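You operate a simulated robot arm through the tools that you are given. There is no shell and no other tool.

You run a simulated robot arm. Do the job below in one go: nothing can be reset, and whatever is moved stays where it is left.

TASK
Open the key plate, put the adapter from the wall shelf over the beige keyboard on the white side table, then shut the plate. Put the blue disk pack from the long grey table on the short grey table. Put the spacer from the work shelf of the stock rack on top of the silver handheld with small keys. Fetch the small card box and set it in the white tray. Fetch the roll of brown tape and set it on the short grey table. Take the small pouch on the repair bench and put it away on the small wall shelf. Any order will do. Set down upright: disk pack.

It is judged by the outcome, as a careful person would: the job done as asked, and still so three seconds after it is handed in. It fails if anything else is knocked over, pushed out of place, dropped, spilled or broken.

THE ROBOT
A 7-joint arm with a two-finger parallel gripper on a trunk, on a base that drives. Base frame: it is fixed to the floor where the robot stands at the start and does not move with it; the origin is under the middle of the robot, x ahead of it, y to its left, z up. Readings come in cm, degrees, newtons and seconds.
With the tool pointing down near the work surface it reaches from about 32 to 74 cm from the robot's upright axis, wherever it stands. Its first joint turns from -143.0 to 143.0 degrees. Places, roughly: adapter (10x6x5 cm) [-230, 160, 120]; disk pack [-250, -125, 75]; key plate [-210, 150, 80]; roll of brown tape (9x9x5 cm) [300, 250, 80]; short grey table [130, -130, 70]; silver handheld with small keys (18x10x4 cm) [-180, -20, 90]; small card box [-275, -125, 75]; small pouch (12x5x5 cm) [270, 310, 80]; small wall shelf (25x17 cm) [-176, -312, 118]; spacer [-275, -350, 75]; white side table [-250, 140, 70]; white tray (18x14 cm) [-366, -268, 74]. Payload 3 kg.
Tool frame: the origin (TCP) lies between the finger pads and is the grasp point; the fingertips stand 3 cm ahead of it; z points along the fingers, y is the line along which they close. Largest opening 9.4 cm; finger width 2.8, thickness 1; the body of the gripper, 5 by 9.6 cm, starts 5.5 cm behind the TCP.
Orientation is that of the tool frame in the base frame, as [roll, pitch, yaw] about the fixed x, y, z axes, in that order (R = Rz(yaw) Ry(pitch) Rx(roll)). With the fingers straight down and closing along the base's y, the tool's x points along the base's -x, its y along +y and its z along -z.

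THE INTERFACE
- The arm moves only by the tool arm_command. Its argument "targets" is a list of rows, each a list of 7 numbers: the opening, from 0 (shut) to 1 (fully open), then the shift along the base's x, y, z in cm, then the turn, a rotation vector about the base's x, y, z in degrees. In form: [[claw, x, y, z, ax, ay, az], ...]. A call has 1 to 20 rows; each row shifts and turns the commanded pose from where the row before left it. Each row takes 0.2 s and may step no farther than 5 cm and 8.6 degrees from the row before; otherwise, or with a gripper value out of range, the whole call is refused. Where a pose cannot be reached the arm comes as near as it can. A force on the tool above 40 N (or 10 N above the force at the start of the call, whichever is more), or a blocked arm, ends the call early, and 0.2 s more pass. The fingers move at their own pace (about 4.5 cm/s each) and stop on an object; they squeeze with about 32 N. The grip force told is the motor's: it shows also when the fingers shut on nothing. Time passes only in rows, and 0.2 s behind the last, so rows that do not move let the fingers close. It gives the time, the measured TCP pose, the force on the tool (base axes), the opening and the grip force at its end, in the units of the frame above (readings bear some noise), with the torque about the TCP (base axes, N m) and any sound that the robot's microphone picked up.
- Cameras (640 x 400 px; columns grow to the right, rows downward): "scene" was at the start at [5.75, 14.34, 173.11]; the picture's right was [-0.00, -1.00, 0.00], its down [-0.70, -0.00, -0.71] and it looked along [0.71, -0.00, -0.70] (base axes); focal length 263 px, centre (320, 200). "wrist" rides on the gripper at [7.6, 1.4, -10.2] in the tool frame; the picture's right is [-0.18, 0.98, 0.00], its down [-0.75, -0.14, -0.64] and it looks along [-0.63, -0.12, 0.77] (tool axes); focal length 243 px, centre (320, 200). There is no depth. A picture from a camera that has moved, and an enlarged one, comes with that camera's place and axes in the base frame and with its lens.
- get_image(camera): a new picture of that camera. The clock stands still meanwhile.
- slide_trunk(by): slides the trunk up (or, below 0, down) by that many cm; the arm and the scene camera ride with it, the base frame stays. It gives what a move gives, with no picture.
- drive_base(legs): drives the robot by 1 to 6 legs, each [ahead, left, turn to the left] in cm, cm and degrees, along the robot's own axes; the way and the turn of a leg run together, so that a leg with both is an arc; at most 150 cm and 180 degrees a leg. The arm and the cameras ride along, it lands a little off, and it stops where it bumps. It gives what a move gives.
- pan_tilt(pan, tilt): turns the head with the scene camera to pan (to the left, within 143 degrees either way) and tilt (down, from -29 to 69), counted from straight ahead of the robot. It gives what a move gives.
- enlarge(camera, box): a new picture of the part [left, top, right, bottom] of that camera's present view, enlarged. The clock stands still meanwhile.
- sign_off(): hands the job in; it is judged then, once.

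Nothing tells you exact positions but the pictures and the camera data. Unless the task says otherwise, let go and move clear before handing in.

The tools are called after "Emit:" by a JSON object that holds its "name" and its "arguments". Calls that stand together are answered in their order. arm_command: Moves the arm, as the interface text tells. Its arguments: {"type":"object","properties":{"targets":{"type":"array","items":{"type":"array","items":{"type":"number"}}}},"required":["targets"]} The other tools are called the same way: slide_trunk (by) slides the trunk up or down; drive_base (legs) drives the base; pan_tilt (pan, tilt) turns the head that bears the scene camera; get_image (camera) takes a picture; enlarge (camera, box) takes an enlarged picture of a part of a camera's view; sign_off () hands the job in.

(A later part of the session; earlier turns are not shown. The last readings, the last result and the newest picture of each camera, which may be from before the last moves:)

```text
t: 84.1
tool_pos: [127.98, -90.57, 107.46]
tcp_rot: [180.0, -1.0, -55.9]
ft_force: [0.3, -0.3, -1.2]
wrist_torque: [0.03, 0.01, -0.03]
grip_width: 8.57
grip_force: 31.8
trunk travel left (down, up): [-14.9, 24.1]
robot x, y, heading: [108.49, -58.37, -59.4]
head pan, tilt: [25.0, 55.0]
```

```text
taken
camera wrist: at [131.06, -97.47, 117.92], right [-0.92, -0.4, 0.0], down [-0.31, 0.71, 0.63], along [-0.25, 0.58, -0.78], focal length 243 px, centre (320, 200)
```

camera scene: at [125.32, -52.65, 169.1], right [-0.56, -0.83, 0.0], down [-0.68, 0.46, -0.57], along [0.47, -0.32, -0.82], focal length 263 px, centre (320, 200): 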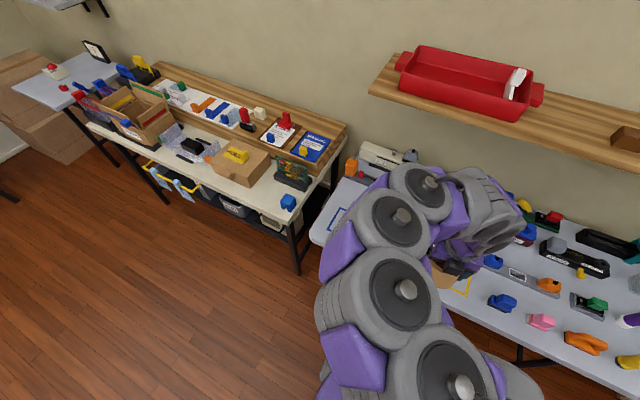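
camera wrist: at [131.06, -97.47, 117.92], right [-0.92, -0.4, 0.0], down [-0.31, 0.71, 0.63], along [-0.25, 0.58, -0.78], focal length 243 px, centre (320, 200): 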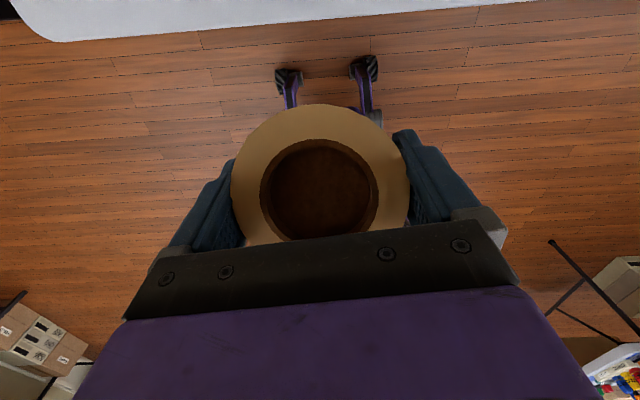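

The ring was gripped with a 22° tool tilt, so I'll re-tilt the tool to make the ring level, and bring it over the yellow outline at [127.3, -110.2].

Emit:
{"name": "arm_command", "arguments": {"targets": [[0, 0, 0, 0, -6.05, -4.08, 0], [0, 0, 0, 0, -6.05, -4.08, 0], [0, 0, 0, 0, -6.05, -4.08, 0], [0, -0.12, -3.27, -2.9, 0, 0, 0], [0, -0.12, -3.27, -2.9, 0, 0, 0], [0, -0.12, -3.27, -2.9, 0, 0, 0], [0, -0.12, -3.27, -2.9, 0, 0, 0], [0, -0.12, -3.27, -2.9, 0, 0, 0], [0, -0.12, -3.27, -2.9, 0, 0, 0]]}}

Emit:
{"name": "get_image", "arguments": {"camera": "wrist"}}

Emit:
{"name": "pan_tilt", "arguments": {"pan": -15, "tilt": 60}}

Emit:
{"name": "get_image", "arguments": {"camera": "scene"}}

```text
t: 86.1
tool_pos: [127.01, -110.59, 89.83]
tcp_rot: [-179.9, -8.3, -56.0]
ft_force: [0.0, 0.1, -0.7]
wrist_torque: [0.03, -0.01, 0.01]
grip_width: 8.57
grip_force: 31.9
out of reach, approached as far as the arm can: row 2, 3
trunk travel left (down, up): [-14.9, 24.1]
robot x, y, heading: [108.49, -58.33, -59.3]
head pan, tilt: [25.0, 55.0]
```

```text
taken
camera wrist: at [129.29, -116.21, 101.22], right [-0.92, -0.4, -0.03], down [-0.35, 0.77, 0.53], along [-0.19, 0.49, -0.85], focal length 243 px, centre (320, 200)
```

wrist: 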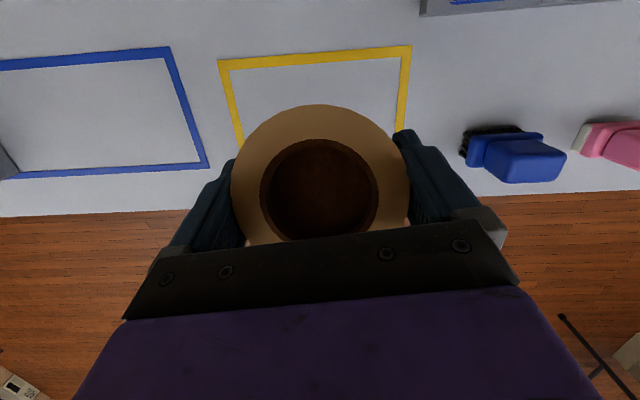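

```text
t: 87.2
tool_pos: [127.17, -110.32, 89.95]
tcp_rot: [-180.0, -8.3, -55.9]
ft_force: [0.7, 0.1, -1.9]
wrist_torque: [-0.02, 0.01, 0.0]
grip_width: 8.57
grip_force: 31.3
trunk travel left (down, up): [-14.9, 24.1]
robot x, y, heading: [108.38, -58.43, -59.2]
head pan, tilt: [-15.0, 60.0]
```

```text
taken
camera scene: at [121.02, -55.27, 168.51], right [-0.96, -0.27, 0.0], down [-0.24, 0.83, -0.5], along [0.13, -0.48, -0.87], focal length 263 px, centre (320, 200)
```

scene: 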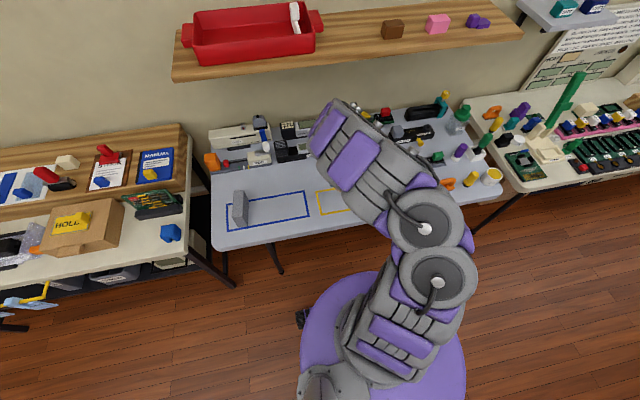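

Tilt only partly reached; now further out I can complete it. Then descend gently.

Emit:
{"name": "arm_command", "arguments": {"targets": [[0, 0, 0, -0.5, -6.05, -4.08, 0], [0, 0, 0, -0.5, -6.05, -4.08, 0], [0, 0, 0, -2, 0, 0, 0], [0, 0, 0, -2, 0, 0, 0], [0, 0, 0, 0, 0, 0, 0]]}}

Emit:
{"name": "get_image", "arguments": {"camera": "wrist"}}

```text
t: 88.3
tool_pos: [127.1, -110.31, 85.2]
tcp_rot: [179.9, -23.0, -55.8]
ft_force: [-0.3, -0.1, -1.1]
wrist_torque: [-0.02, -0.01, -0.01]
grip_width: 8.56
grip_force: 32.2
trunk travel left (down, up): [-14.9, 24.1]
robot x, y, heading: [108.56, -58.1, -59.5]
head pan, tilt: [-15.0, 60.0]
```

```text
taken
camera wrist: at [127.68, -113.52, 97.65], right [-0.91, -0.41, -0.07], down [-0.41, 0.86, 0.3], along [-0.06, 0.3, -0.95], focal length 243 px, centre (320, 200)
```

wrist: 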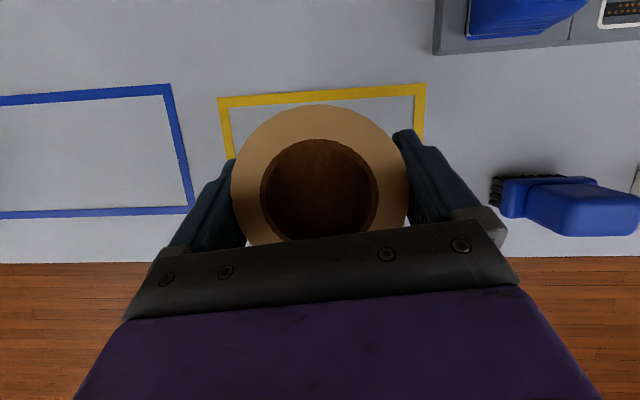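

Now level and inside the yellow outline. Lowering slowly.

Emit:
{"name": "arm_command", "arguments": {"targets": [[0, 0, 0, -2, 0, 0, 0], [0, 0, 0, -2, 0, 0, 0], [0, 0, 0, -2, 0, 0, 0], [0, 0, 0, -1, 0, 0, 0], [0, 0, 0, 0, 0, 0, 0]]}}

```text
t: 89.5
tool_pos: [127.13, -110.26, 78.1]
tcp_rot: [179.9, -22.9, -55.9]
ft_force: [0.4, 0.0, -1.1]
wrist_torque: [0.0, 0.02, 0.02]
grip_width: 8.55
grip_force: 32.5
trunk travel left (down, up): [-14.9, 24.1]
robot x, y, heading: [108.35, -58.79, -59.6]
head pan, tilt: [-15.0, 60.0]
```

Emit:
{"name": "arm_command", "arguments": {"targets": [[0, 0, 0, -0.5, 0, 0, 0], [0, 0, 0, 0, 0, 0, 0]]}}

Emit:
{"name": "arm_command", "arguments": {"targets": [[0, 0, 0, -0.4, 0, 0, 0], [0, 0, 0, 0, 0, 0, 0]]}}

Emit:
{"name": "arm_command", "arguments": {"targets": [[0, 0, 0, -0.4, 0, 0, 0], [0, 0, 0, 0, 0, 0, 0]]}}

```text
t: 90.2
tool_pos: [127.09, -110.39, 77.44]
tcp_rot: [179.9, -22.9, -55.9]
ft_force: [-0.3, 0.3, -1.1]
wrist_torque: [0.03, -0.02, 0.0]
grip_width: 8.57
grip_force: 31.4
trunk travel left (down, up): [-14.9, 24.1]
robot x, y, heading: [108.67, -58.43, -59.1]
head pan, tilt: [-15.0, 60.0]
```

```text
t: 90.8
tool_pos: [127.13, -110.4, 77.22]
tcp_rot: [180.0, -23.1, -56.0]
ft_force: [2.6, -7.1, 25.1]
wrist_torque: [0.27, 0.37, 0.07]
grip_width: 8.55
grip_force: 32.0
trunk travel left (down, up): [-14.9, 24.1]
robot x, y, heading: [108.41, -58.49, -59.1]
head pan, tilt: [-15.0, 60.0]
```

```text
t: 91.1
tool_pos: [127.06, -110.32, 77.34]
tcp_rot: [179.8, -23.4, -56.0]
ft_force: [-3.9, 11.1, 33.6]
wrist_torque: [1.35, -0.57, 0.54]
grip_width: 8.58
grip_force: 32.3
trunk travel left (down, up): [-14.9, 24.1]
robot x, y, heading: [108.21, -58.53, -59.1]
head pan, tilt: [-15.0, 60.0]
stopped in row 1: the force on the tool passed its limit at 46 N (the readings are from after the stop); the commanded pose is now the measured one
```

The ring is on the table. Opening and rising straight up.

Emit:
{"name": "arm_command", "arguments": {"targets": [[0.95, 0, 0, 0.2, 0, 0, 0], [1, 0, 0, 0, 0, 0, 0], [1, 0, 0, 0, 0, 0, 0]]}}

Emit:
{"name": "arm_command", "arguments": {"targets": [[1, 0, 0, 1, 0, 0, 0], [1, 0, 0, 2, 0, 0, 0], [1, 0, 0, 2, 0, 0, 0], [1, 0, 0, 3, 0, 0, 0], [1, 0, 0, 4, 0, 0, 0]]}}

Emit:
{"name": "get_image", "arguments": {"camera": "wrist"}}

```text
t: 91.9
tool_pos: [127.12, -110.45, 77.32]
tcp_rot: [179.9, -23.1, -55.9]
ft_force: [-11.4, 5.8, 16.5]
wrist_torque: [0.66, -0.31, 0.53]
grip_width: 9.09
grip_force: 0.1
trunk travel left (down, up): [-14.9, 24.1]
robot x, y, heading: [108.41, -58.54, -59.2]
head pan, tilt: [-15.0, 60.0]
```

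```text
t: 93.1
tool_pos: [127.2, -110.47, 89.43]
tcp_rot: [-180.0, -23.3, -56.0]
ft_force: [0.6, -0.9, -0.6]
wrist_torque: [0.03, 0.01, 0.01]
grip_width: 9.41
grip_force: 0.1
trunk travel left (down, up): [-14.9, 24.1]
robot x, y, heading: [108.64, -58.01, -59.4]
head pan, tilt: [-15.0, 60.0]
```

```text
taken
camera wrist: at [127.71, -113.61, 101.92], right [-0.91, -0.41, -0.07], down [-0.41, 0.86, 0.29], along [-0.06, 0.3, -0.95], focal length 243 px, centre (320, 200)
```

wrist: 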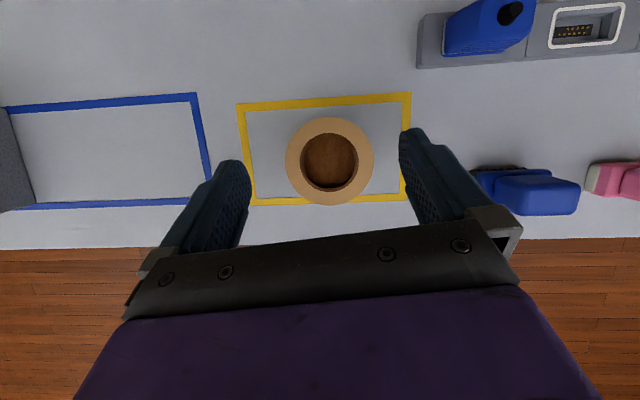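

Tape sits nicely inside the yellow outline. Now retract the arm and drive back to the repair bench for the pouch.

Emit:
{"name": "arm_command", "arguments": {"targets": [[1, 0, 0, 4, 0, 0, 0], [1, 0, 0, 4, 0, 0, 0], [1, 0, 0, 4, 6.05, 4.08, 0], [1, -1.8, 3, 3, 6.05, 4.08, 0], [1, -1.8, 3, 2, 6.05, 4.08, 0], [1, -1.8, 3, 1, 0, 0, 0], [1, -1.8, 3, 0, 0, 0, 0], [1, -1, 2, 0, 0, 0, 0]]}}

Emit:
{"name": "drive_base", "arguments": {"legs": [[-5, 149, 0], [0, 0, 87], [10, 148, 0], [45, 85, 0]]}}

Emit:
{"name": "pan_tilt", "arguments": {"pan": 20, "tilt": 45}}

Emit:
{"name": "get_image", "arguments": {"camera": "scene"}}

```text
t: 94.9
tool_pos: [119.08, -96.36, 107.32]
tcp_rot: [179.9, -1.4, -55.9]
ft_force: [-0.4, 0.4, -0.1]
wrist_torque: [-0.01, -0.03, -0.02]
grip_width: 9.37
grip_force: 0.1
trunk travel left (down, up): [-14.9, 24.1]
robot x, y, heading: [108.08, -58.23, -59.3]
head pan, tilt: [-15.0, 60.0]
```

```text
t: 117.7
tool_pos: [207.44, 264.88, 107.17]
tcp_rot: [-179.9, -1.3, 31.9]
ft_force: [0.1, -0.7, -0.8]
wrist_torque: [0.02, 0.0, -0.01]
grip_width: 9.39
grip_force: 0.0
trunk travel left (down, up): [-14.9, 24.1]
robot x, y, heading: [168.53, 255.96, 28.4]
head pan, tilt: [-15.0, 60.0]
```

```text
t: 118.7
tool_pos: [207.28, 264.83, 107.2]
tcp_rot: [-180.0, -1.4, 32.0]
ft_force: [-0.1, -0.1, 0.7]
wrist_torque: [0.02, 0.0, 0.04]
grip_width: 9.4
grip_force: 0.1
trunk travel left (down, up): [-14.9, 24.1]
robot x, y, heading: [168.42, 255.83, 28.4]
head pan, tilt: [20.0, 45.0]
```

```text
taken
camera scene: at [165.11, 273.26, 170.44], right [0.75, -0.66, 0.0], down [-0.47, -0.53, -0.71], along [0.47, 0.53, -0.71], focal length 263 px, centre (320, 200)
```

scene: 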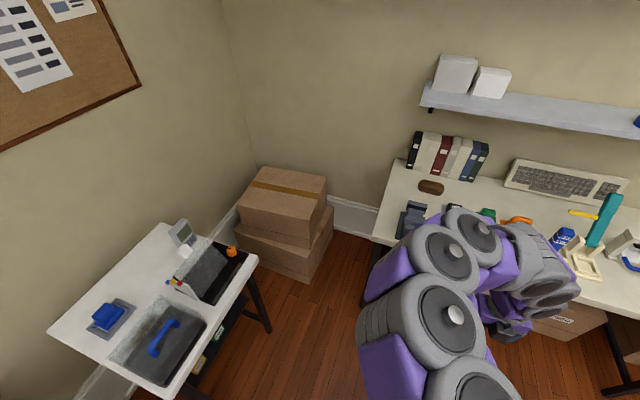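

I'm square to the bench and in line with the pouch; a vise sits at the front edge in between. Driving closer, offset slightly right, then looking.

Emit:
{"name": "drive_base", "arguments": {"legs": [[51, -12, 0]]}}

Emit:
{"name": "pan_tilt", "arguments": {"pan": 30, "tilt": 60}}

Emit:
{"name": "get_image", "arguments": {"camera": "scene"}}

Emit:
{"name": "get_image", "arguments": {"camera": "wrist"}}

```text
t: 121.7
tool_pos: [257.85, 278.6, 107.23]
tcp_rot: [-180.0, -1.2, 31.7]
ft_force: [0.3, 0.1, 0.3]
wrist_torque: [0.0, 0.02, 0.03]
grip_width: 9.41
grip_force: 0.0
trunk travel left (down, up): [-14.9, 24.1]
robot x, y, heading: [219.26, 269.44, 28.4]
head pan, tilt: [20.0, 45.0]
```

```text
t: 122.5
tool_pos: [257.8, 278.32, 107.22]
tcp_rot: [180.0, -1.5, 31.6]
ft_force: [0.5, 0.0, 0.3]
wrist_torque: [0.02, -0.02, 0.01]
grip_width: 9.41
grip_force: 0.1
trunk travel left (down, up): [-14.9, 24.1]
robot x, y, heading: [219.38, 269.46, 28.0]
head pan, tilt: [30.0, 60.0]
```

```text
taken
camera scene: at [213.74, 286.48, 168.51], right [0.85, -0.53, 0.0], down [-0.46, -0.74, -0.5], along [0.26, 0.42, -0.87], focal length 263 px, centre (320, 200)
```

scene: 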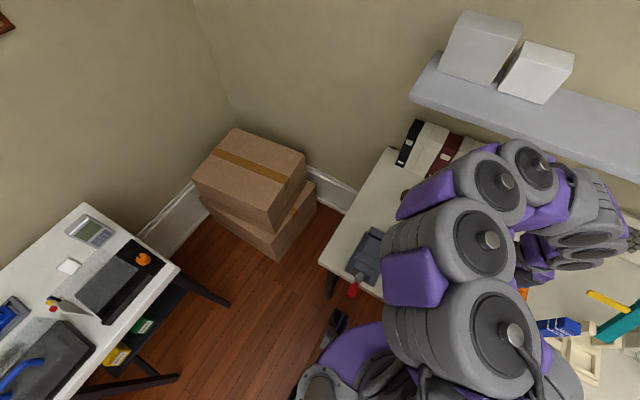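

```text
taken
camera wrist: at [264.76, 281.15, 117.72], right [0.36, -0.93, 0.0], down [-0.73, -0.28, 0.62], along [-0.58, -0.22, -0.78], focal length 243 px, centre (320, 200)
```

wrist: 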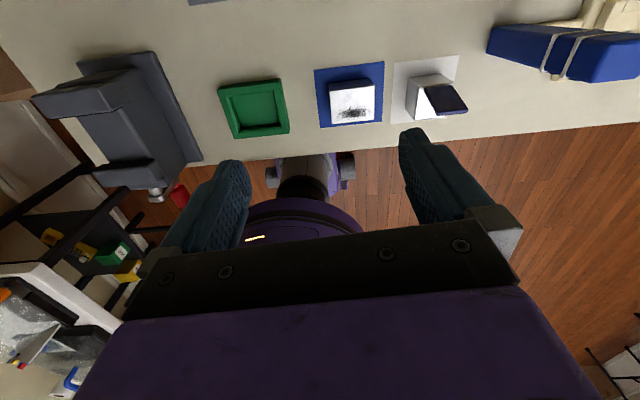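

The arm blocks the head camera's view of the pouch. I'll rotate the wrist so the fingers close front-to-back (pouch's short side), which also lets the wrist camera look along the bench toward the pouch.

Emit:
{"name": "arm_command", "arguments": {"targets": [[1, 0, 0, 0, 0, 0, -8.5], [1, 0, 0, 0, 0, 0, -8.5], [1, 0, 0, 0, 0, 0, -8.5], [1, 0, 0, 0, 0, 0, -8.5], [1, 0, 0, 0, 0, 0, -8.5], [1, 0, 0, 0, 0, 0, -8.5], [1, 0, 0, 0, 0, 0, -8.5], [1, 0, 0, 0, 0, 0, -8.5], [1, 0, 0, 0, 0, 0, -8.5], [1, 0, 0, 0, 0, 0, -8.5], [1, 0, 0, 0, 0, 0, -8.5], [1, 2, 3, 0, 0, 0, 0], [1, 2, 3, 0, 0, 0, 0], [1, 2, 3, 0, 0, 0, 0], [1, 1.3, 2.8, 0, 0, 0, 0]]}}

Emit:
{"name": "get_image", "arguments": {"camera": "wrist"}}

Emit:
{"name": "get_image", "arguments": {"camera": "scene"}}

```text
t: 125.7
tool_pos: [265.06, 290.09, 107.3]
tcp_rot: [179.9, -1.5, -62.0]
ft_force: [-0.4, 0.8, -0.4]
wrist_torque: [0.02, 0.02, 0.02]
grip_width: 9.38
grip_force: 0.0
trunk travel left (down, up): [-14.9, 24.1]
robot x, y, heading: [219.31, 269.52, 28.1]
head pan, tilt: [30.0, 60.0]
```

```text
taken
camera wrist: at [267.21, 283.06, 117.72], right [-0.95, -0.3, 0.0], down [-0.24, 0.75, 0.62], along [-0.18, 0.59, -0.78], focal length 243 px, centre (320, 200)
```

wrist: 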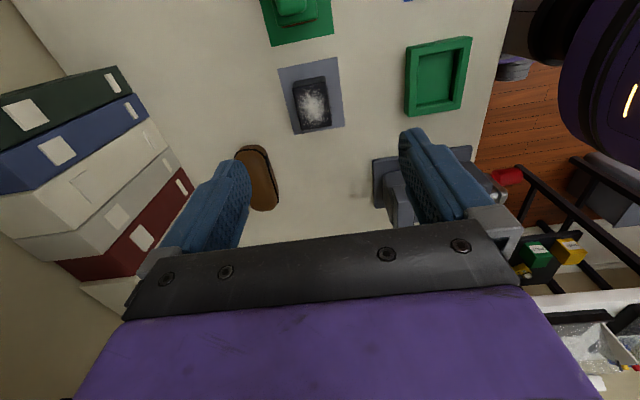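

```text
taken
camera scene: at [213.8, 286.6, 168.5], right [0.85, -0.53, 0.0], down [-0.46, -0.74, -0.5], along [0.26, 0.42, -0.87], focal length 263 px, centre (320, 200)
```

scene: 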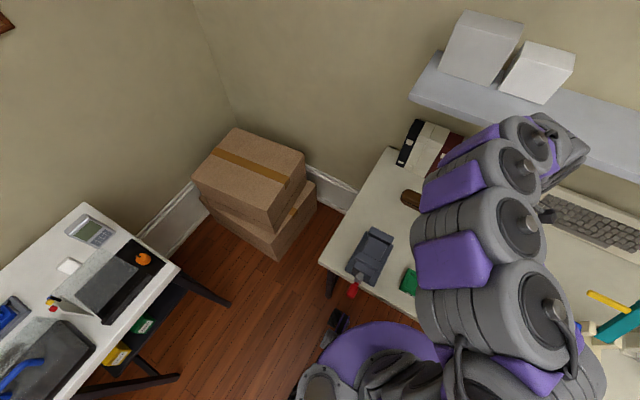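

The pouch lies roughly along the bench (axis heading ≈108°), centre ≈[270.3, 308.4]. I'll align the yaw, tilt 15° to stay clear of the shelf, and approach from the right side at z≈95.

Emit:
{"name": "arm_command", "arguments": {"targets": [[1, 0, 0, 0, 0, 0, -8], [1, 0, 0, 0, 0, 0, -2], [1, 0, 0, 0, 2.32, -7.13, 0], [1, 0, 0, 0, 2.32, -7.13, 0], [1, 2.07, 2.2, -3.08, 0, 0, 0], [1, 2.07, 2.2, -3.08, 0, 0, 0], [1, 2.07, 2.2, -3.08, 0, 0, 0], [1, 2.07, 2.2, -3.08, 0, 0, 0]]}}

Emit:
{"name": "get_image", "arguments": {"camera": "wrist"}}

Emit:
{"name": "get_image", "arguments": {"camera": "scene"}}

```text
t: 127.5
tool_pos: [273.25, 299.07, 94.78]
tcp_rot: [-165.1, -1.4, -72.3]
ft_force: [-0.4, -0.7, 0.4]
wrist_torque: [-0.02, -0.01, -0.02]
grip_width: 9.4
grip_force: 0.1
trunk travel left (down, up): [-14.9, 24.1]
robot x, y, heading: [219.03, 269.4, 28.3]
head pan, tilt: [30.0, 60.0]
```

```text
taken
camera wrist: at [271.72, 290.82, 104.55], right [-0.96, -0.12, -0.26], down [-0.26, 0.72, 0.64], along [0.11, 0.68, -0.73], focal length 243 px, centre (320, 200)
```

wrist: 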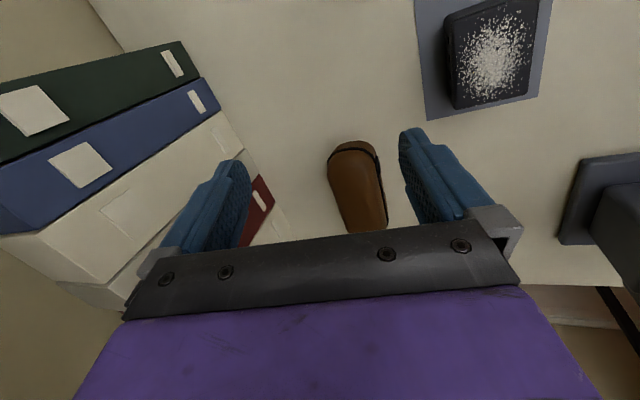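

```text
taken
camera scene: at [214.02, 286.58, 168.5], right [0.85, -0.53, 0.0], down [-0.46, -0.74, -0.5], along [0.26, 0.42, -0.87], focal length 263 px, centre (320, 200)
```

scene: 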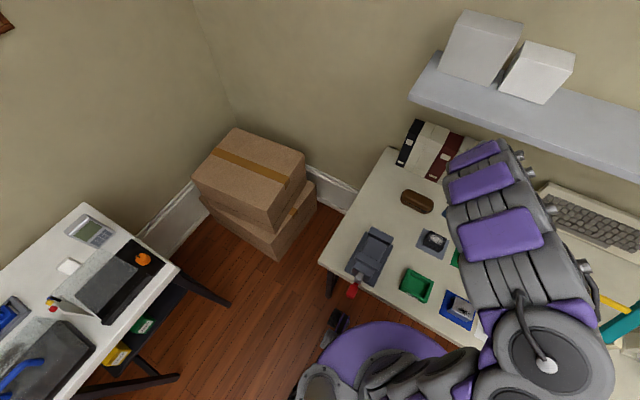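

Pouch confirmed at ≈[270.2, 308.4]. Moving over its centre with a slightly narrower opening.

Emit:
{"name": "arm_command", "arguments": {"targets": [[0.85, -1.02, 3.11, -1.2, 0, 0, 0], [0.85, -1.02, 3.11, -1.2, 0, 0, 0], [0.85, -1.02, 3.11, -1.2, 0, 0, 0], [0.85, 0, 0, 0, 0, 0, 0]]}}

Emit:
{"name": "get_image", "arguments": {"camera": "wrist"}}

Emit:
{"name": "enlarge", "arguments": {"camera": "scene", "box": [352, 100, 512, 200]}}

```text
t: 128.5
tool_pos: [270.21, 308.26, 91.21]
tcp_rot: [-164.9, -1.5, -72.4]
ft_force: [-0.1, -0.2, 0.8]
wrist_torque: [-0.01, -0.01, -0.03]
grip_width: 7.99
grip_force: 0.1
trunk travel left (down, up): [-14.9, 24.1]
robot x, y, heading: [219.46, 269.64, 28.2]
head pan, tilt: [30.0, 60.0]
```

```text
taken
camera wrist: at [268.62, 300.11, 101.0], right [-0.96, -0.12, -0.26], down [-0.26, 0.72, 0.64], along [0.11, 0.68, -0.73], focal length 243 px, centre (320, 200)
```

wrist: 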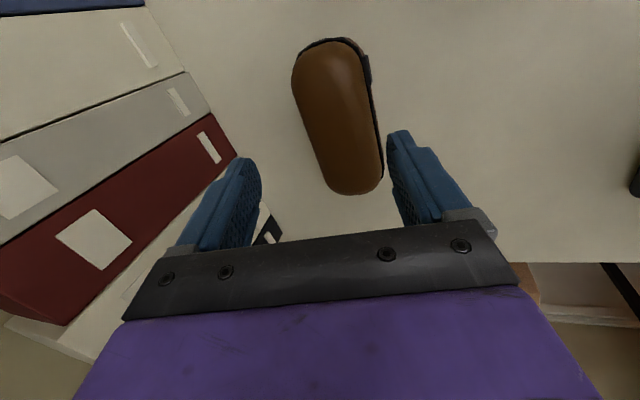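

```text
4.00 times, centred on (432, 150) of scene
camera zoom: at [213.78, 286.69, 168.49], right [0.85, -0.53, 0.0], down [-0.46, -0.74, -0.5], along [0.26, 0.42, -0.87], focal length 1054 px, centre (-128, 400)
```

zoom: 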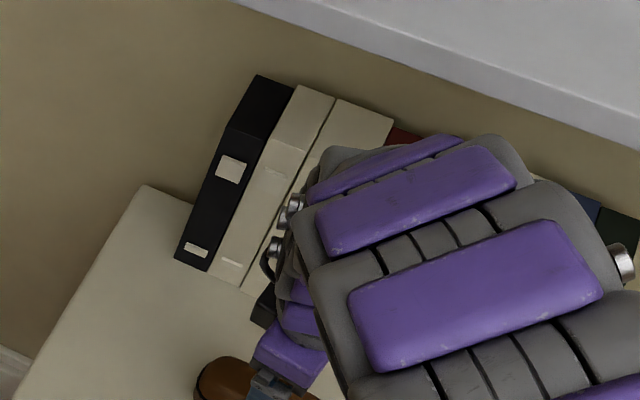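

Minor correction (+0.3, +0.5, yaw +4.5°), then descend to z≈84.6 and close.

Emit:
{"name": "arm_command", "arguments": {"targets": [[0.76, 0.3, 0.5, -1.5, 0, 0, 4.5], [0.76, 0, 0, -1.8, 0, 0, 0], [0.76, 0, 0, -1.8, 0, 0, 0], [0.76, 0, 0, -1.5, 0, 0, 0], [0.76, 0, 0, 0, 0, 0, 0]]}}

Emit:
{"name": "get_image", "arguments": {"camera": "wrist"}}

```text
t: 129.7
tool_pos: [270.48, 308.77, 84.83]
tcp_rot: [-165.0, -1.4, -67.7]
ft_force: [-1.3, 0.2, 0.2]
wrist_torque: [0.0, 0.01, -0.01]
grip_width: 7.15
grip_force: 0.1
trunk travel left (down, up): [-14.9, 24.1]
robot x, y, heading: [219.31, 269.49, 28.3]
head pan, tilt: [30.0, 60.0]
```

```text
taken
camera wrist: at [269.65, 300.62, 94.52], right [-0.95, -0.2, -0.26], down [-0.32, 0.7, 0.64], along [0.06, 0.69, -0.73], focal length 243 px, centre (320, 200)
```

wrist: 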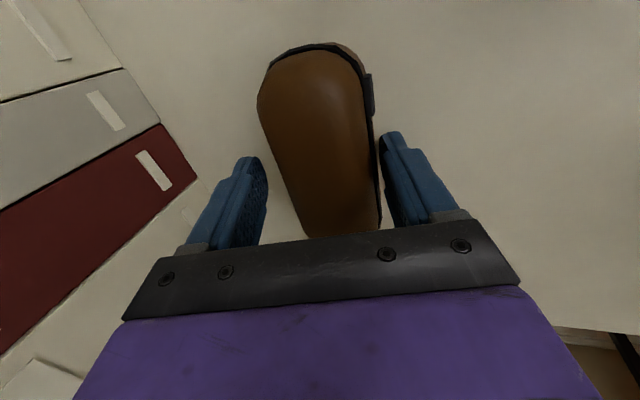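

Emit:
{"name": "arm_command", "arguments": {"targets": [[0.7, -0.35, -0.2, 0, 0, 0, 0], [0, 0, 0, 0, 0, 0, 0], [0, 0, 0, 0, 0, 0, 0], [0, 0, 0, 0, 0, 0, 0], [0, 0, 0, 0, 0, 0, 0]]}}

Emit:
{"name": "get_image", "arguments": {"camera": "wrist"}}

```text
t: 130.9
tool_pos: [270.24, 308.74, 84.74]
tcp_rot: [-165.0, -1.5, -67.8]
ft_force: [-0.8, 2.5, 4.2]
wrist_torque: [0.15, 0.14, -0.07]
grip_width: 5.31
grip_force: 32.2
trunk travel left (down, up): [-14.9, 24.1]
robot x, y, heading: [219.21, 269.7, 28.1]
head pan, tilt: [30.0, 60.0]
```

```text
taken
camera wrist: at [269.29, 300.43, 94.54], right [-0.95, -0.19, -0.26], down [-0.32, 0.7, 0.64], along [0.06, 0.69, -0.73], focal length 243 px, centre (320, 200)
```

wrist: 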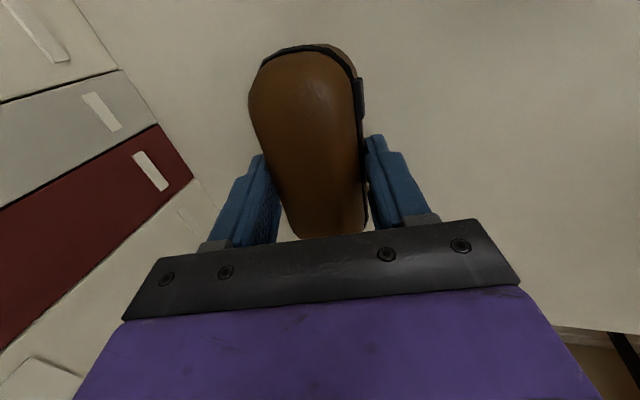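

Pouch gripped (5.3 cm). Lifting and retracting from under the shelf.

Emit:
{"name": "arm_command", "arguments": {"targets": [[0, 0, 0, 2, 0, 0, 0], [0, 0, 0, 3, 0, 0, 0], [0, 0, 0, 3, 0, 0, 0], [0, 0, 0, 3, 0, 0, 0], [0, -3.2, -1.7, 2, 0, 0, 0], [0, -3.2, -1.7, 2, 0, 0, 0], [0, -3.2, -1.7, 2.5, 0, 0, 0], [0, -3.2, -1.7, 2.5, 0, 0, 0], [0, -3.2, -1.7, 2.5, 0, 0, 0], [0, -3.2, -2.5, 0, 0, 0, 0], [0, -3.2, -2.5, 0, 0, 0, 0]]}}

Emit:
{"name": "get_image", "arguments": {"camera": "wrist"}}

```text
t: 133.3
tool_pos: [248.68, 294.96, 106.8]
tcp_rot: [-166.0, -1.7, -68.8]
ft_force: [-0.6, 0.8, 0.5]
wrist_torque: [-0.04, -0.03, -0.02]
grip_width: 4.97
grip_force: 32.2
out of reach, approached as far as the arm can: row 11
trunk travel left (down, up): [-14.9, 24.1]
robot x, y, heading: [219.46, 269.2, 28.4]
head pan, tilt: [30.0, 60.0]
```

```text
taken
camera wrist: at [247.79, 286.79, 116.76], right [-0.95, -0.18, -0.24], down [-0.3, 0.71, 0.63], along [0.06, 0.68, -0.73], focal length 243 px, centre (320, 200)
```

wrist: 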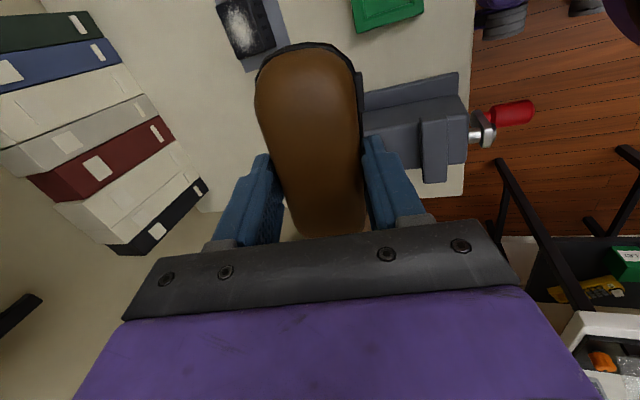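

Pouch held firmly. Levelling the tool, then driving around to the aisle on the other side toward the small wall shelf.

Emit:
{"name": "arm_command", "arguments": {"targets": [[0, 0, 0, 0.5, -2.8, 6.95, 0], [0, 0, 0, 0.5, -2.6, 6.4, 0]]}}

Emit:
{"name": "drive_base", "arguments": {"legs": [[-75, 0, 0], [-15, -105, 0], [-15, -105, 0], [0, 0, -90], [0, -145, 0]]}}

Emit:
{"name": "pan_tilt", "arguments": {"pan": -60, "tilt": 30}}

Emit:
{"name": "get_image", "arguments": {"camera": "scene"}}

```text
t: 133.9
tool_pos: [248.26, 296.03, 108.69]
tcp_rot: [-178.7, -1.6, -67.1]
ft_force: [-0.3, 0.2, -1.9]
wrist_torque: [0.0, -0.01, 0.01]
grip_width: 4.98
grip_force: 32.7
trunk travel left (down, up): [-14.9, 24.1]
robot x, y, heading: [219.32, 269.53, 28.2]
head pan, tilt: [30.0, 60.0]
```

```text
t: 158.7
tool_pos: [121.24, -57.6, 108.25]
tcp_rot: [-179.5, -1.5, -159.3]
ft_force: [-0.4, 0.0, -1.7]
wrist_torque: [-0.01, -0.01, 0.01]
grip_width: 4.94
grip_force: 32.1
trunk travel left (down, up): [-14.9, 24.1]
robot x, y, heading: [96.03, -28.05, -63.8]
head pan, tilt: [30.0, 60.0]
```

```text
t: 160.3
tool_pos: [120.96, -57.75, 108.38]
tcp_rot: [-179.4, -1.2, -159.2]
ft_force: [-0.7, -0.2, -0.9]
wrist_torque: [-0.02, 0.01, 0.03]
grip_width: 4.94
grip_force: 31.9
trunk travel left (down, up): [-14.9, 24.1]
robot x, y, heading: [96.06, -27.56, -63.6]
head pan, tilt: [-60.0, 30.0]
```

```text
taken
camera scene: at [102.52, -26.24, 172.71], right [-0.83, 0.55, 0.0], down [0.28, 0.42, -0.87], along [-0.48, -0.72, -0.5], focal length 263 px, centre (320, 200)
```

scene: 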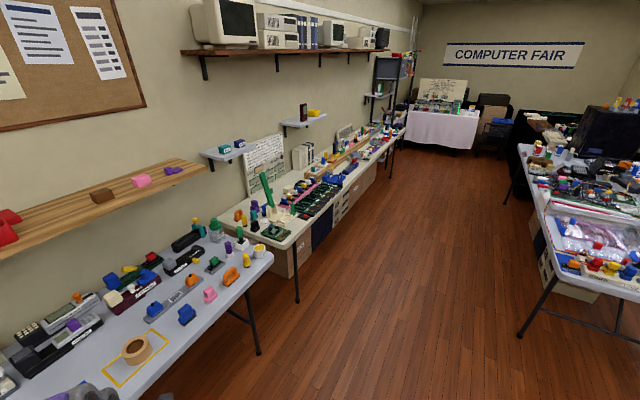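

The aisle toward the rack and the small wall shelf is clear. Driving on sideways along it.

Emit:
{"name": "drive_base", "arguments": {"legs": [[5, -125, 0], [5, -125, 0], [5, -115, 2]]}}

Emit:
{"name": "pan_tilt", "arguments": {"pan": 0, "tilt": 20}}

Emit:
{"name": "get_image", "arguments": {"camera": "scene"}}

```text
t: 177.9
tool_pos: [-190.12, -236.7, 108.08]
tcp_rot: [-179.4, -1.4, -155.6]
ft_force: [0.1, -0.9, -1.0]
wrist_torque: [0.02, 0.01, -0.01]
grip_width: 4.96
grip_force: 31.8
trunk travel left (down, up): [-14.9, 24.1]
robot x, y, heading: [-217.21, -208.52, -60.2]
head pan, tilt: [-60.0, 30.0]
```

```text
t: 179.2
tool_pos: [-190.23, -236.86, 108.4]
tcp_rot: [-179.4, -1.2, -155.5]
ft_force: [1.0, 0.8, -1.8]
wrist_torque: [0.02, 0.01, 0.02]
grip_width: 4.93
grip_force: 32.1
trunk travel left (down, up): [-14.9, 24.1]
robot x, y, heading: [-217.3, -208.41, -59.9]
head pan, tilt: [0.0, 20.0]
```

```text
taken
camera scene: at [-201.5, -206.82, 174.29], right [-0.87, -0.5, 0.0], down [-0.17, 0.3, -0.94], along [0.47, -0.81, -0.34], focal length 263 px, centre (320, 200)
```

scene: 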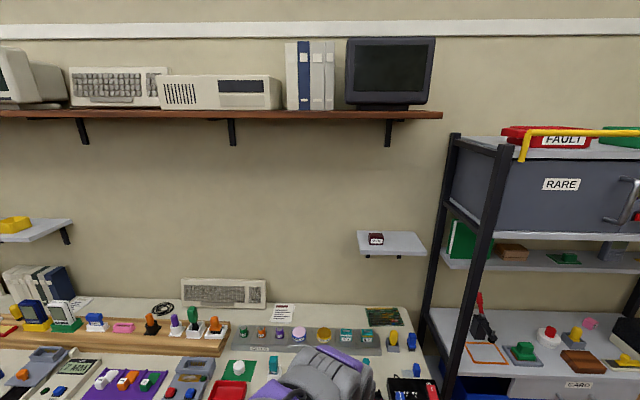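

The target shelf is at right: front edge centre ≈[-181, -302], top z≈118, with a small dark box on its left part; free space on the right half. The big upper shelf (underside ≈168) limits height. I'll look down at the table edge, and test the arm's height profile here in free space first.

Emit:
{"name": "arm_command", "arguments": {"targets": [[0, 1.5, -2.6, 3, 0, 0, 5.6], [0, 1.5, -2.6, 3, 0, 0, 0], [0, 1.5, -2.6, 3, 0, 0, 0], [0, 1.5, -2.6, 3, 0, 0, 0], [0, 1.5, -2.6, 3, 0, 0, 0], [0, 1.5, -2.6, 3, 0, 0, 0]]}}

Emit:
{"name": "pan_tilt", "arguments": {"pan": 0, "tilt": 45}}

Emit:
{"name": "get_image", "arguments": {"camera": "scene"}}

Emit:
{"name": "get_image", "arguments": {"camera": "wrist"}}

```text
t: 180.6
tool_pos: [-181.46, -252.91, 126.39]
tcp_rot: [-179.5, -1.2, -150.0]
ft_force: [0.5, -0.3, -1.2]
wrist_torque: [0.02, 0.05, -0.01]
grip_width: 4.92
grip_force: 32.1
trunk travel left (down, up): [-14.9, 24.1]
robot x, y, heading: [-217.49, -208.34, -59.9]
head pan, tilt: [0.0, 20.0]
```

```text
t: 181.5
tool_pos: [-181.58, -252.66, 126.24]
tcp_rot: [-179.5, -1.2, -150.3]
ft_force: [0.4, -0.5, -0.3]
wrist_torque: [-0.01, 0.0, 0.04]
grip_width: 4.94
grip_force: 31.6
trunk travel left (down, up): [-14.9, 24.1]
robot x, y, heading: [-217.46, -208.17, -60.0]
head pan, tilt: [0.0, 45.0]
```

```text
taken
camera scene: at [-202.4, -206.15, 170.46], right [-0.87, -0.5, 0.0], down [-0.35, 0.61, -0.71], along [0.35, -0.61, -0.71], focal length 263 px, centre (320, 200)
```

scene: 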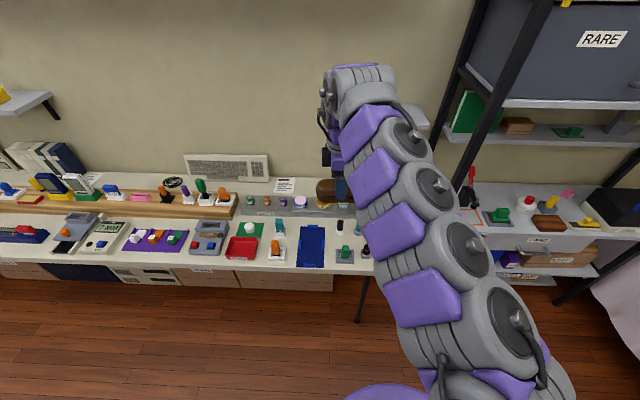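

```text
taken
camera wrist: at [-188.71, -255.0, 136.74], right [-0.33, 0.94, -0.01], down [0.73, 0.26, 0.63], along [0.6, 0.2, -0.78], focal length 243 px, centre (320, 200)
```

wrist: 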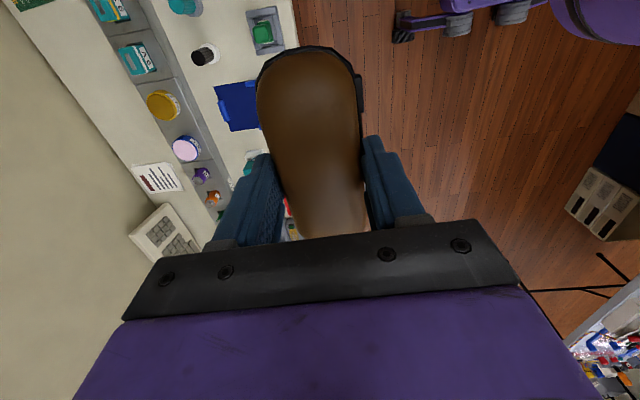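

The wrist top is only ~28 cm above the TCP in this reach-up posture, so it clears the upper shelf. Driving closer (table edge is at ≈60 cm ahead).

Emit:
{"name": "drive_base", "arguments": {"legs": [[37, -8, 0]]}}

Emit:
{"name": "pan_tilt", "arguments": {"pan": -5, "tilt": 35}}

Emit:
{"name": "get_image", "arguments": {"camera": "scene"}}

Emit:
{"name": "get_image", "arguments": {"camera": "wrist"}}

```text
t: 183.8
tool_pos: [-169.77, -288.63, 126.31]
tcp_rot: [-179.5, -1.4, -150.1]
ft_force: [0.0, -1.0, -1.9]
wrist_torque: [0.0, 0.0, 0.04]
grip_width: 4.94
grip_force: 32.0
trunk travel left (down, up): [-14.9, 24.1]
robot x, y, heading: [-205.56, -244.1, -60.2]
head pan, tilt: [0.0, 45.0]
```

```text
t: 184.6
tool_pos: [-169.9, -288.52, 126.41]
tcp_rot: [-179.3, -1.4, -150.1]
ft_force: [-0.3, 0.1, -0.4]
wrist_torque: [0.0, 0.0, -0.03]
grip_width: 4.95
grip_force: 31.8
trunk travel left (down, up): [-14.9, 24.1]
robot x, y, heading: [-205.94, -244.31, -60.3]
head pan, tilt: [-5.0, 35.0]
```

```text
taken
camera scene: at [-190.95, -242.84, 171.92], right [-0.91, -0.42, 0.0], down [-0.24, 0.52, -0.82], along [0.34, -0.74, -0.58], focal length 263 px, centre (320, 200)
```

scene: 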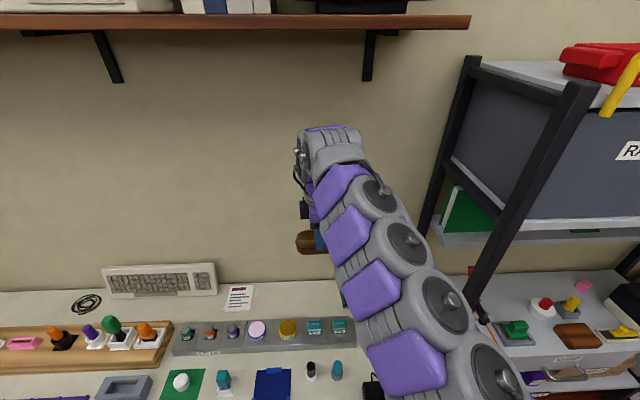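

```text
taken
camera wrist: at [-176.99, -290.71, 136.89], right [-0.33, 0.94, -0.02], down [0.73, 0.27, 0.63], along [0.6, 0.2, -0.78], focal length 243 px, centre (320, 200)
```

wrist: 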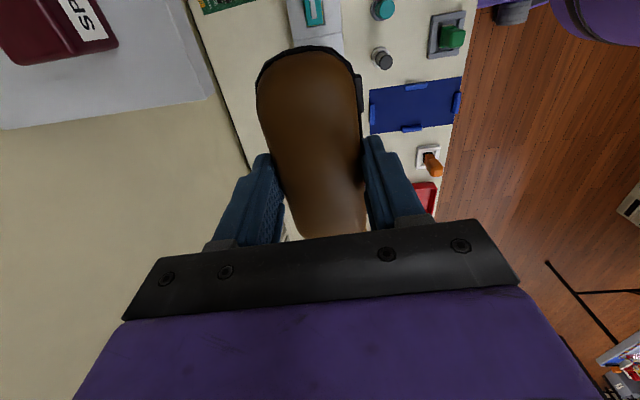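

Wrist camera confirms the shelf's left-front corner and the dark red box on its left. I'll slide the pouch right along the shelf front first, then look again.

Emit:
{"name": "arm_command", "arguments": {"targets": [[0, -3.71, -2.13, 0.4, 0, 0, 0], [0, -3.71, -2.13, 0.4, 0, 0, 0], [0, -3.71, -2.13, 0.4, 0, 0, 0], [0, -3.71, -2.13, 0.4, 0, 0, 0], [0, -3.71, -2.13, 0.4, 0, 0, 0]]}}

Emit:
{"name": "get_image", "arguments": {"camera": "wrist"}}

Emit:
{"name": "get_image", "arguments": {"camera": "scene"}}

```text
t: 185.8
tool_pos: [-188.9, -299.45, 128.31]
tcp_rot: [-179.4, -1.0, -150.0]
ft_force: [-0.2, 0.5, -0.8]
wrist_torque: [0.02, 0.0, -0.02]
grip_width: 4.92
grip_force: 31.9
trunk travel left (down, up): [-14.9, 24.1]
robot x, y, heading: [-205.19, -244.46, -60.1]
head pan, tilt: [-5.0, 35.0]
```

```text
taken
camera wrist: at [-196.05, -301.72, 138.78], right [-0.33, 0.94, -0.01], down [0.73, 0.27, 0.63], along [0.6, 0.2, -0.78], focal length 243 px, centre (320, 200)
```

wrist: 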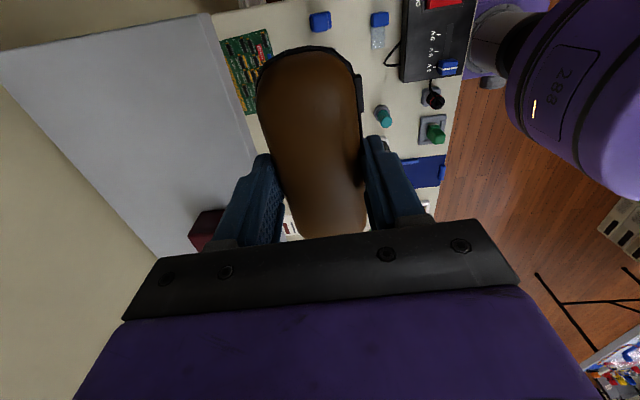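

```text
taken
camera scene: at [-191.44, -243.15, 171.96], right [-0.91, -0.42, 0.0], down [-0.24, 0.52, -0.82], along [0.35, -0.74, -0.58], focal length 263 px, centre (320, 200)
```

scene: 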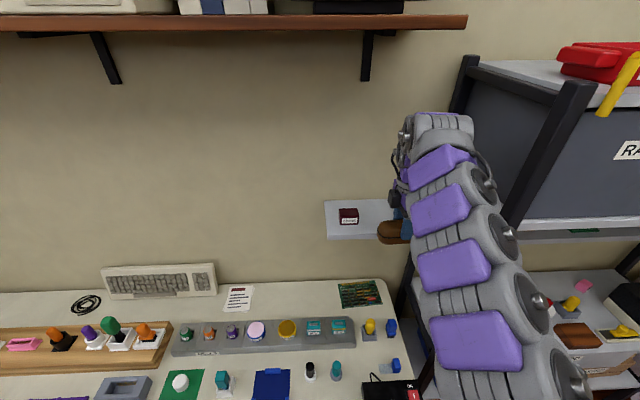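

Shelf's free area is clear: right-front corner ≈[-193, -308.6]. Moving the pouch inward to depth ~6 cm, then lowering.

Emit:
{"name": "arm_command", "arguments": {"targets": [[0, 1.78, -3.72, 0, 0, 0, 0], [0, 1.78, -3.72, 0, 0, 0, 0], [0, 1.78, -3.72, 0, 0, 0, 0], [0, 0, 0, -2, 0, 0, 0], [0, 0, 0, 0, 0, 0, 0]]}}

Emit:
{"name": "get_image", "arguments": {"camera": "wrist"}}

Emit:
{"name": "get_image", "arguments": {"camera": "scene"}}

```text
t: 187.0
tool_pos: [-184.21, -306.69, 124.62]
tcp_rot: [-179.5, -1.3, -150.1]
ft_force: [0.1, 0.5, -0.8]
wrist_torque: [-0.05, 0.02, -0.05]
grip_width: 4.94
grip_force: 32.2
out of reach, approached as far as the arm can: row 2, 3
trunk travel left (down, up): [-14.9, 24.1]
robot x, y, heading: [-205.48, -244.64, -60.0]
head pan, tilt: [-5.0, 35.0]
```

```text
taken
camera wrist: at [-191.33, -308.97, 135.1], right [-0.33, 0.94, -0.02], down [0.73, 0.27, 0.63], along [0.6, 0.2, -0.78], focal length 243 px, centre (320, 200)
```

wrist: 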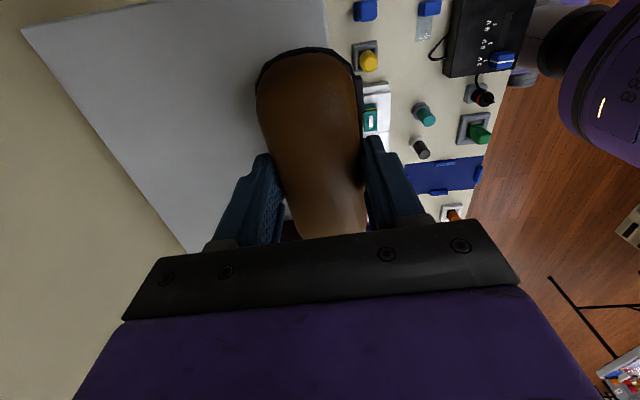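

```text
taken
camera scene: at [-190.76, -242.83, 171.91], right [-0.91, -0.42, 0.0], down [-0.24, 0.52, -0.82], along [0.34, -0.74, -0.58], focal length 263 px, centre (320, 200)
```

scene: 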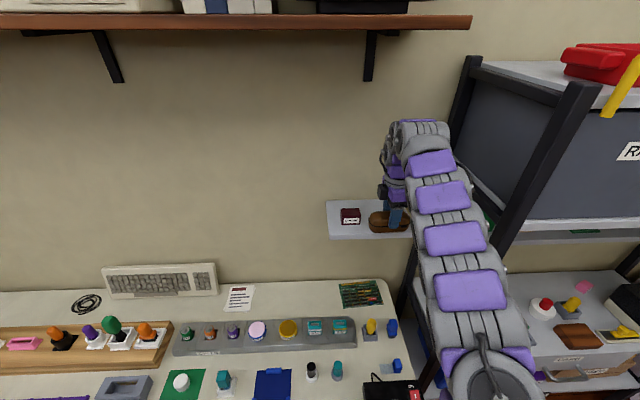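

The arm is at its reach limit for this trunk height. I'll raise the trunk a bit and try again rather than drive into the table leg.

Emit:
{"name": "slide_trunk", "arguments": {"by": 8}}

Emit:
{"name": "arm_command", "arguments": {"targets": [[0, 0, 0, -2.5, 0, 0, 0], [0, 0.3, -1.3, -2.5, 0, 0, 0], [0, 0.3, -1.3, 0, 0, 0, 0], [0, 0.1, -1.3, 0, 0, 0, 0], [0, 0, 0, 0, 0, 0, 0]]}}

Emit:
{"name": "get_image", "arguments": {"camera": "wrist"}}

```text
t: 188.1
tool_pos: [-184.56, -307.04, 132.45]
tcp_rot: [-179.5, -1.1, -150.1]
ft_force: [0.5, 0.3, -1.5]
wrist_torque: [-0.02, 0.02, -0.02]
grip_width: 4.96
grip_force: 32.1
trunk travel left (down, up): [-22.9, 16.1]
robot x, y, heading: [-205.98, -244.39, -60.1]
head pan, tilt: [-5.0, 35.0]
```

```text
t: 189.3
tool_pos: [-183.97, -308.87, 127.59]
tcp_rot: [-179.4, -1.3, -150.0]
ft_force: [0.2, 0.2, -0.7]
wrist_torque: [-0.01, 0.03, 0.0]
grip_width: 4.9
grip_force: 31.8
out of reach, approached as far as the arm can: row 3, 4
trunk travel left (down, up): [-22.9, 16.1]
robot x, y, heading: [-205.27, -244.09, -60.2]
head pan, tilt: [-5.0, 35.0]
```

```text
taken
camera wrist: at [-191.19, -311.11, 138.07], right [-0.33, 0.94, -0.02], down [0.73, 0.27, 0.63], along [0.6, 0.2, -0.78], focal length 243 px, centre (320, 200)
```

wrist: 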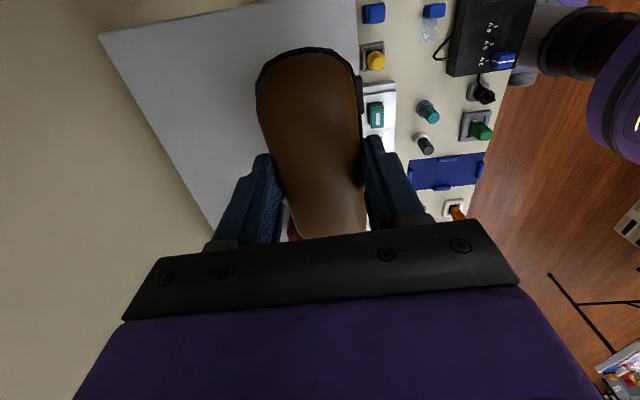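

Emit:
{"name": "slide_trunk", "arguments": {"by": 7}}

Emit:
{"name": "arm_command", "arguments": {"targets": [[0, 0, 0, -3, 0, 0, 0], [0, 0.5, -0.9, -3, 0, 0, 0], [0, 0.5, -0.9, -1.5, 0, 0, 0], [0, 0, 0, 0, 0, 0, 0]]}}

Emit:
{"name": "get_image", "arguments": {"camera": "wrist"}}

Emit:
{"name": "pan_tilt", "arguments": {"pan": -5, "tilt": 40}}

Emit:
{"name": "get_image", "arguments": {"camera": "scene"}}

```text
t: 190.4
tool_pos: [-184.16, -308.99, 134.49]
tcp_rot: [-179.5, -1.1, -150.1]
ft_force: [-0.4, 0.5, -1.1]
wrist_torque: [0.0, 0.0, -0.02]
grip_width: 4.92
grip_force: 31.8
trunk travel left (down, up): [-29.9, 9.1]
robot x, y, heading: [-205.82, -244.02, -60.1]
head pan, tilt: [-5.0, 35.0]
```

```text
t: 191.4
tool_pos: [-183.1, -309.53, 128.11]
tcp_rot: [-179.4, -1.2, -150.0]
ft_force: [-0.4, 0.0, -1.9]
wrist_torque: [0.0, 0.0, -0.03]
grip_width: 4.9
grip_force: 31.7
out of reach, approached as far as the arm can: row 3
trunk travel left (down, up): [-29.9, 9.1]
robot x, y, heading: [-205.75, -244.1, -60.0]
head pan, tilt: [-5.0, 35.0]
```

```text
taken
camera wrist: at [-190.32, -311.68, 138.46], right [-0.33, 0.94, -0.02], down [0.73, 0.27, 0.63], along [0.6, 0.2, -0.78], focal length 243 px, centre (320, 200)
```

wrist: 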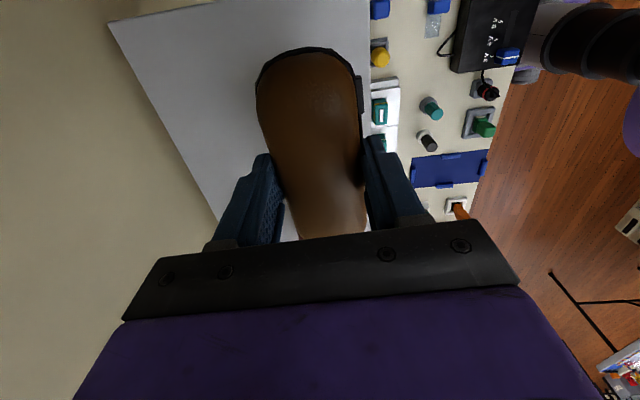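

```text
t: 192.1
tool_pos: [-183.09, -309.37, 128.05]
tcp_rot: [-179.2, -1.1, -150.1]
ft_force: [0.1, -1.9, -1.0]
wrist_torque: [0.03, 0.02, 0.01]
grip_width: 4.92
grip_force: 32.7
trunk travel left (down, up): [-29.9, 9.1]
robot x, y, heading: [-205.7, -244.57, -59.9]
head pan, tilt: [-5.0, 40.0]
```

```text
taken
camera scene: at [-191.22, -242.84, 186.18], right [-0.91, -0.42, 0.0], down [-0.27, 0.58, -0.76], along [0.32, -0.69, -0.64], focal length 263 px, centre (320, 200)
```

scene: 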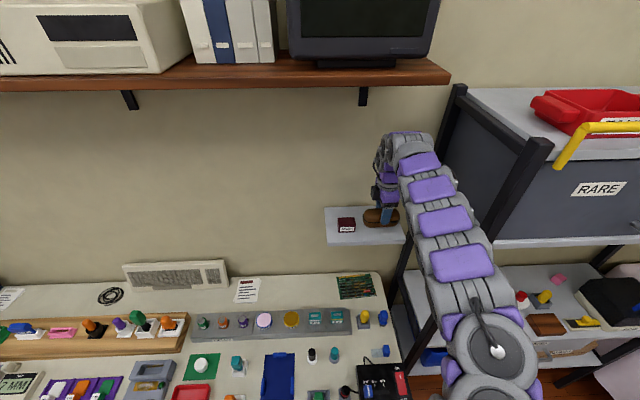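

Pouch is now ~5.4 cm in from the shelf front, between box and right edge. Lowering gently.

Emit:
{"name": "arm_command", "arguments": {"targets": [[0, 0, 0, -1.2, 0, 0, 0], [0, 0, 0, -1.2, 0, 0, 0], [0, 0, 0, -0.6, 0, 0, 0], [0, 0, 0, 0, 0, 0, 0]]}}

Emit:
{"name": "enlarge", "arguments": {"camera": "scene", "box": [304, 170, 432, 250]}}

```text
t: 193.1
tool_pos: [-183.23, -309.43, 125.06]
tcp_rot: [-179.3, -1.2, -150.1]
ft_force: [0.3, 0.0, -1.6]
wrist_torque: [0.01, -0.01, 0.03]
grip_width: 4.94
grip_force: 31.8
trunk travel left (down, up): [-29.9, 9.1]
robot x, y, heading: [-205.69, -244.47, -60.2]
head pan, tilt: [-5.0, 40.0]
```

```text
5.00 times, centred on (368, 210) of scene
camera zoom: at [-191.23, -242.86, 186.18], right [-0.91, -0.42, 0.0], down [-0.27, 0.59, -0.76], along [0.32, -0.69, -0.65], focal length 1317 px, centre (80, 150)
```

zoom: 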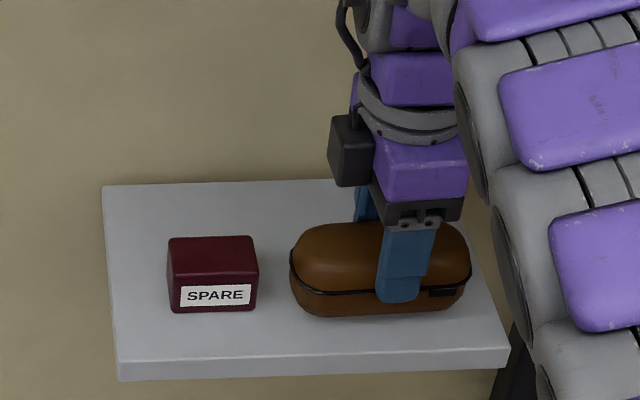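

Emit:
{"name": "arm_command", "arguments": {"targets": [[0, 0, 0, -0.5, 0, 0, 0], [0, 0, 0, 0, 0, 0, 0]]}}

Emit:
{"name": "arm_command", "arguments": {"targets": [[0, 0, 0, -0.5, 0, 0, 0], [0, 0, 0, 0, 0, 0, 0]]}}

Emit:
{"name": "arm_command", "arguments": {"targets": [[0, 0, 0, -0.4, 0, 0, 0], [0, 0, 0, 0, 0, 0, 0]]}}

```text
t: 193.7
tool_pos: [-183.19, -309.31, 124.65]
tcp_rot: [-179.3, -1.1, -150.1]
ft_force: [-0.1, -0.5, -1.1]
wrist_torque: [0.01, -0.01, 0.01]
grip_width: 4.93
grip_force: 32.3
trunk travel left (down, up): [-29.9, 9.1]
robot x, y, heading: [-205.95, -244.62, -60.3]
head pan, tilt: [-5.0, 40.0]
```

```text
t: 194.3
tool_pos: [-183.17, -309.34, 124.02]
tcp_rot: [-179.4, -1.1, -150.1]
ft_force: [0.6, -0.5, -0.6]
wrist_torque: [-0.01, 0.01, 0.04]
grip_width: 4.94
grip_force: 31.3
trunk travel left (down, up): [-29.9, 9.1]
robot x, y, heading: [-205.82, -244.16, -60.1]
head pan, tilt: [-5.0, 40.0]
```

```text
t: 194.9
tool_pos: [-183.04, -309.35, 123.71]
tcp_rot: [-179.4, -1.0, -150.1]
ft_force: [0.4, 0.3, -0.9]
wrist_torque: [0.04, -0.03, -0.01]
grip_width: 4.93
grip_force: 31.8
trunk travel left (down, up): [-29.9, 9.1]
robot x, y, heading: [-205.62, -244.23, -60.4]
head pan, tilt: [-5.0, 40.0]
```

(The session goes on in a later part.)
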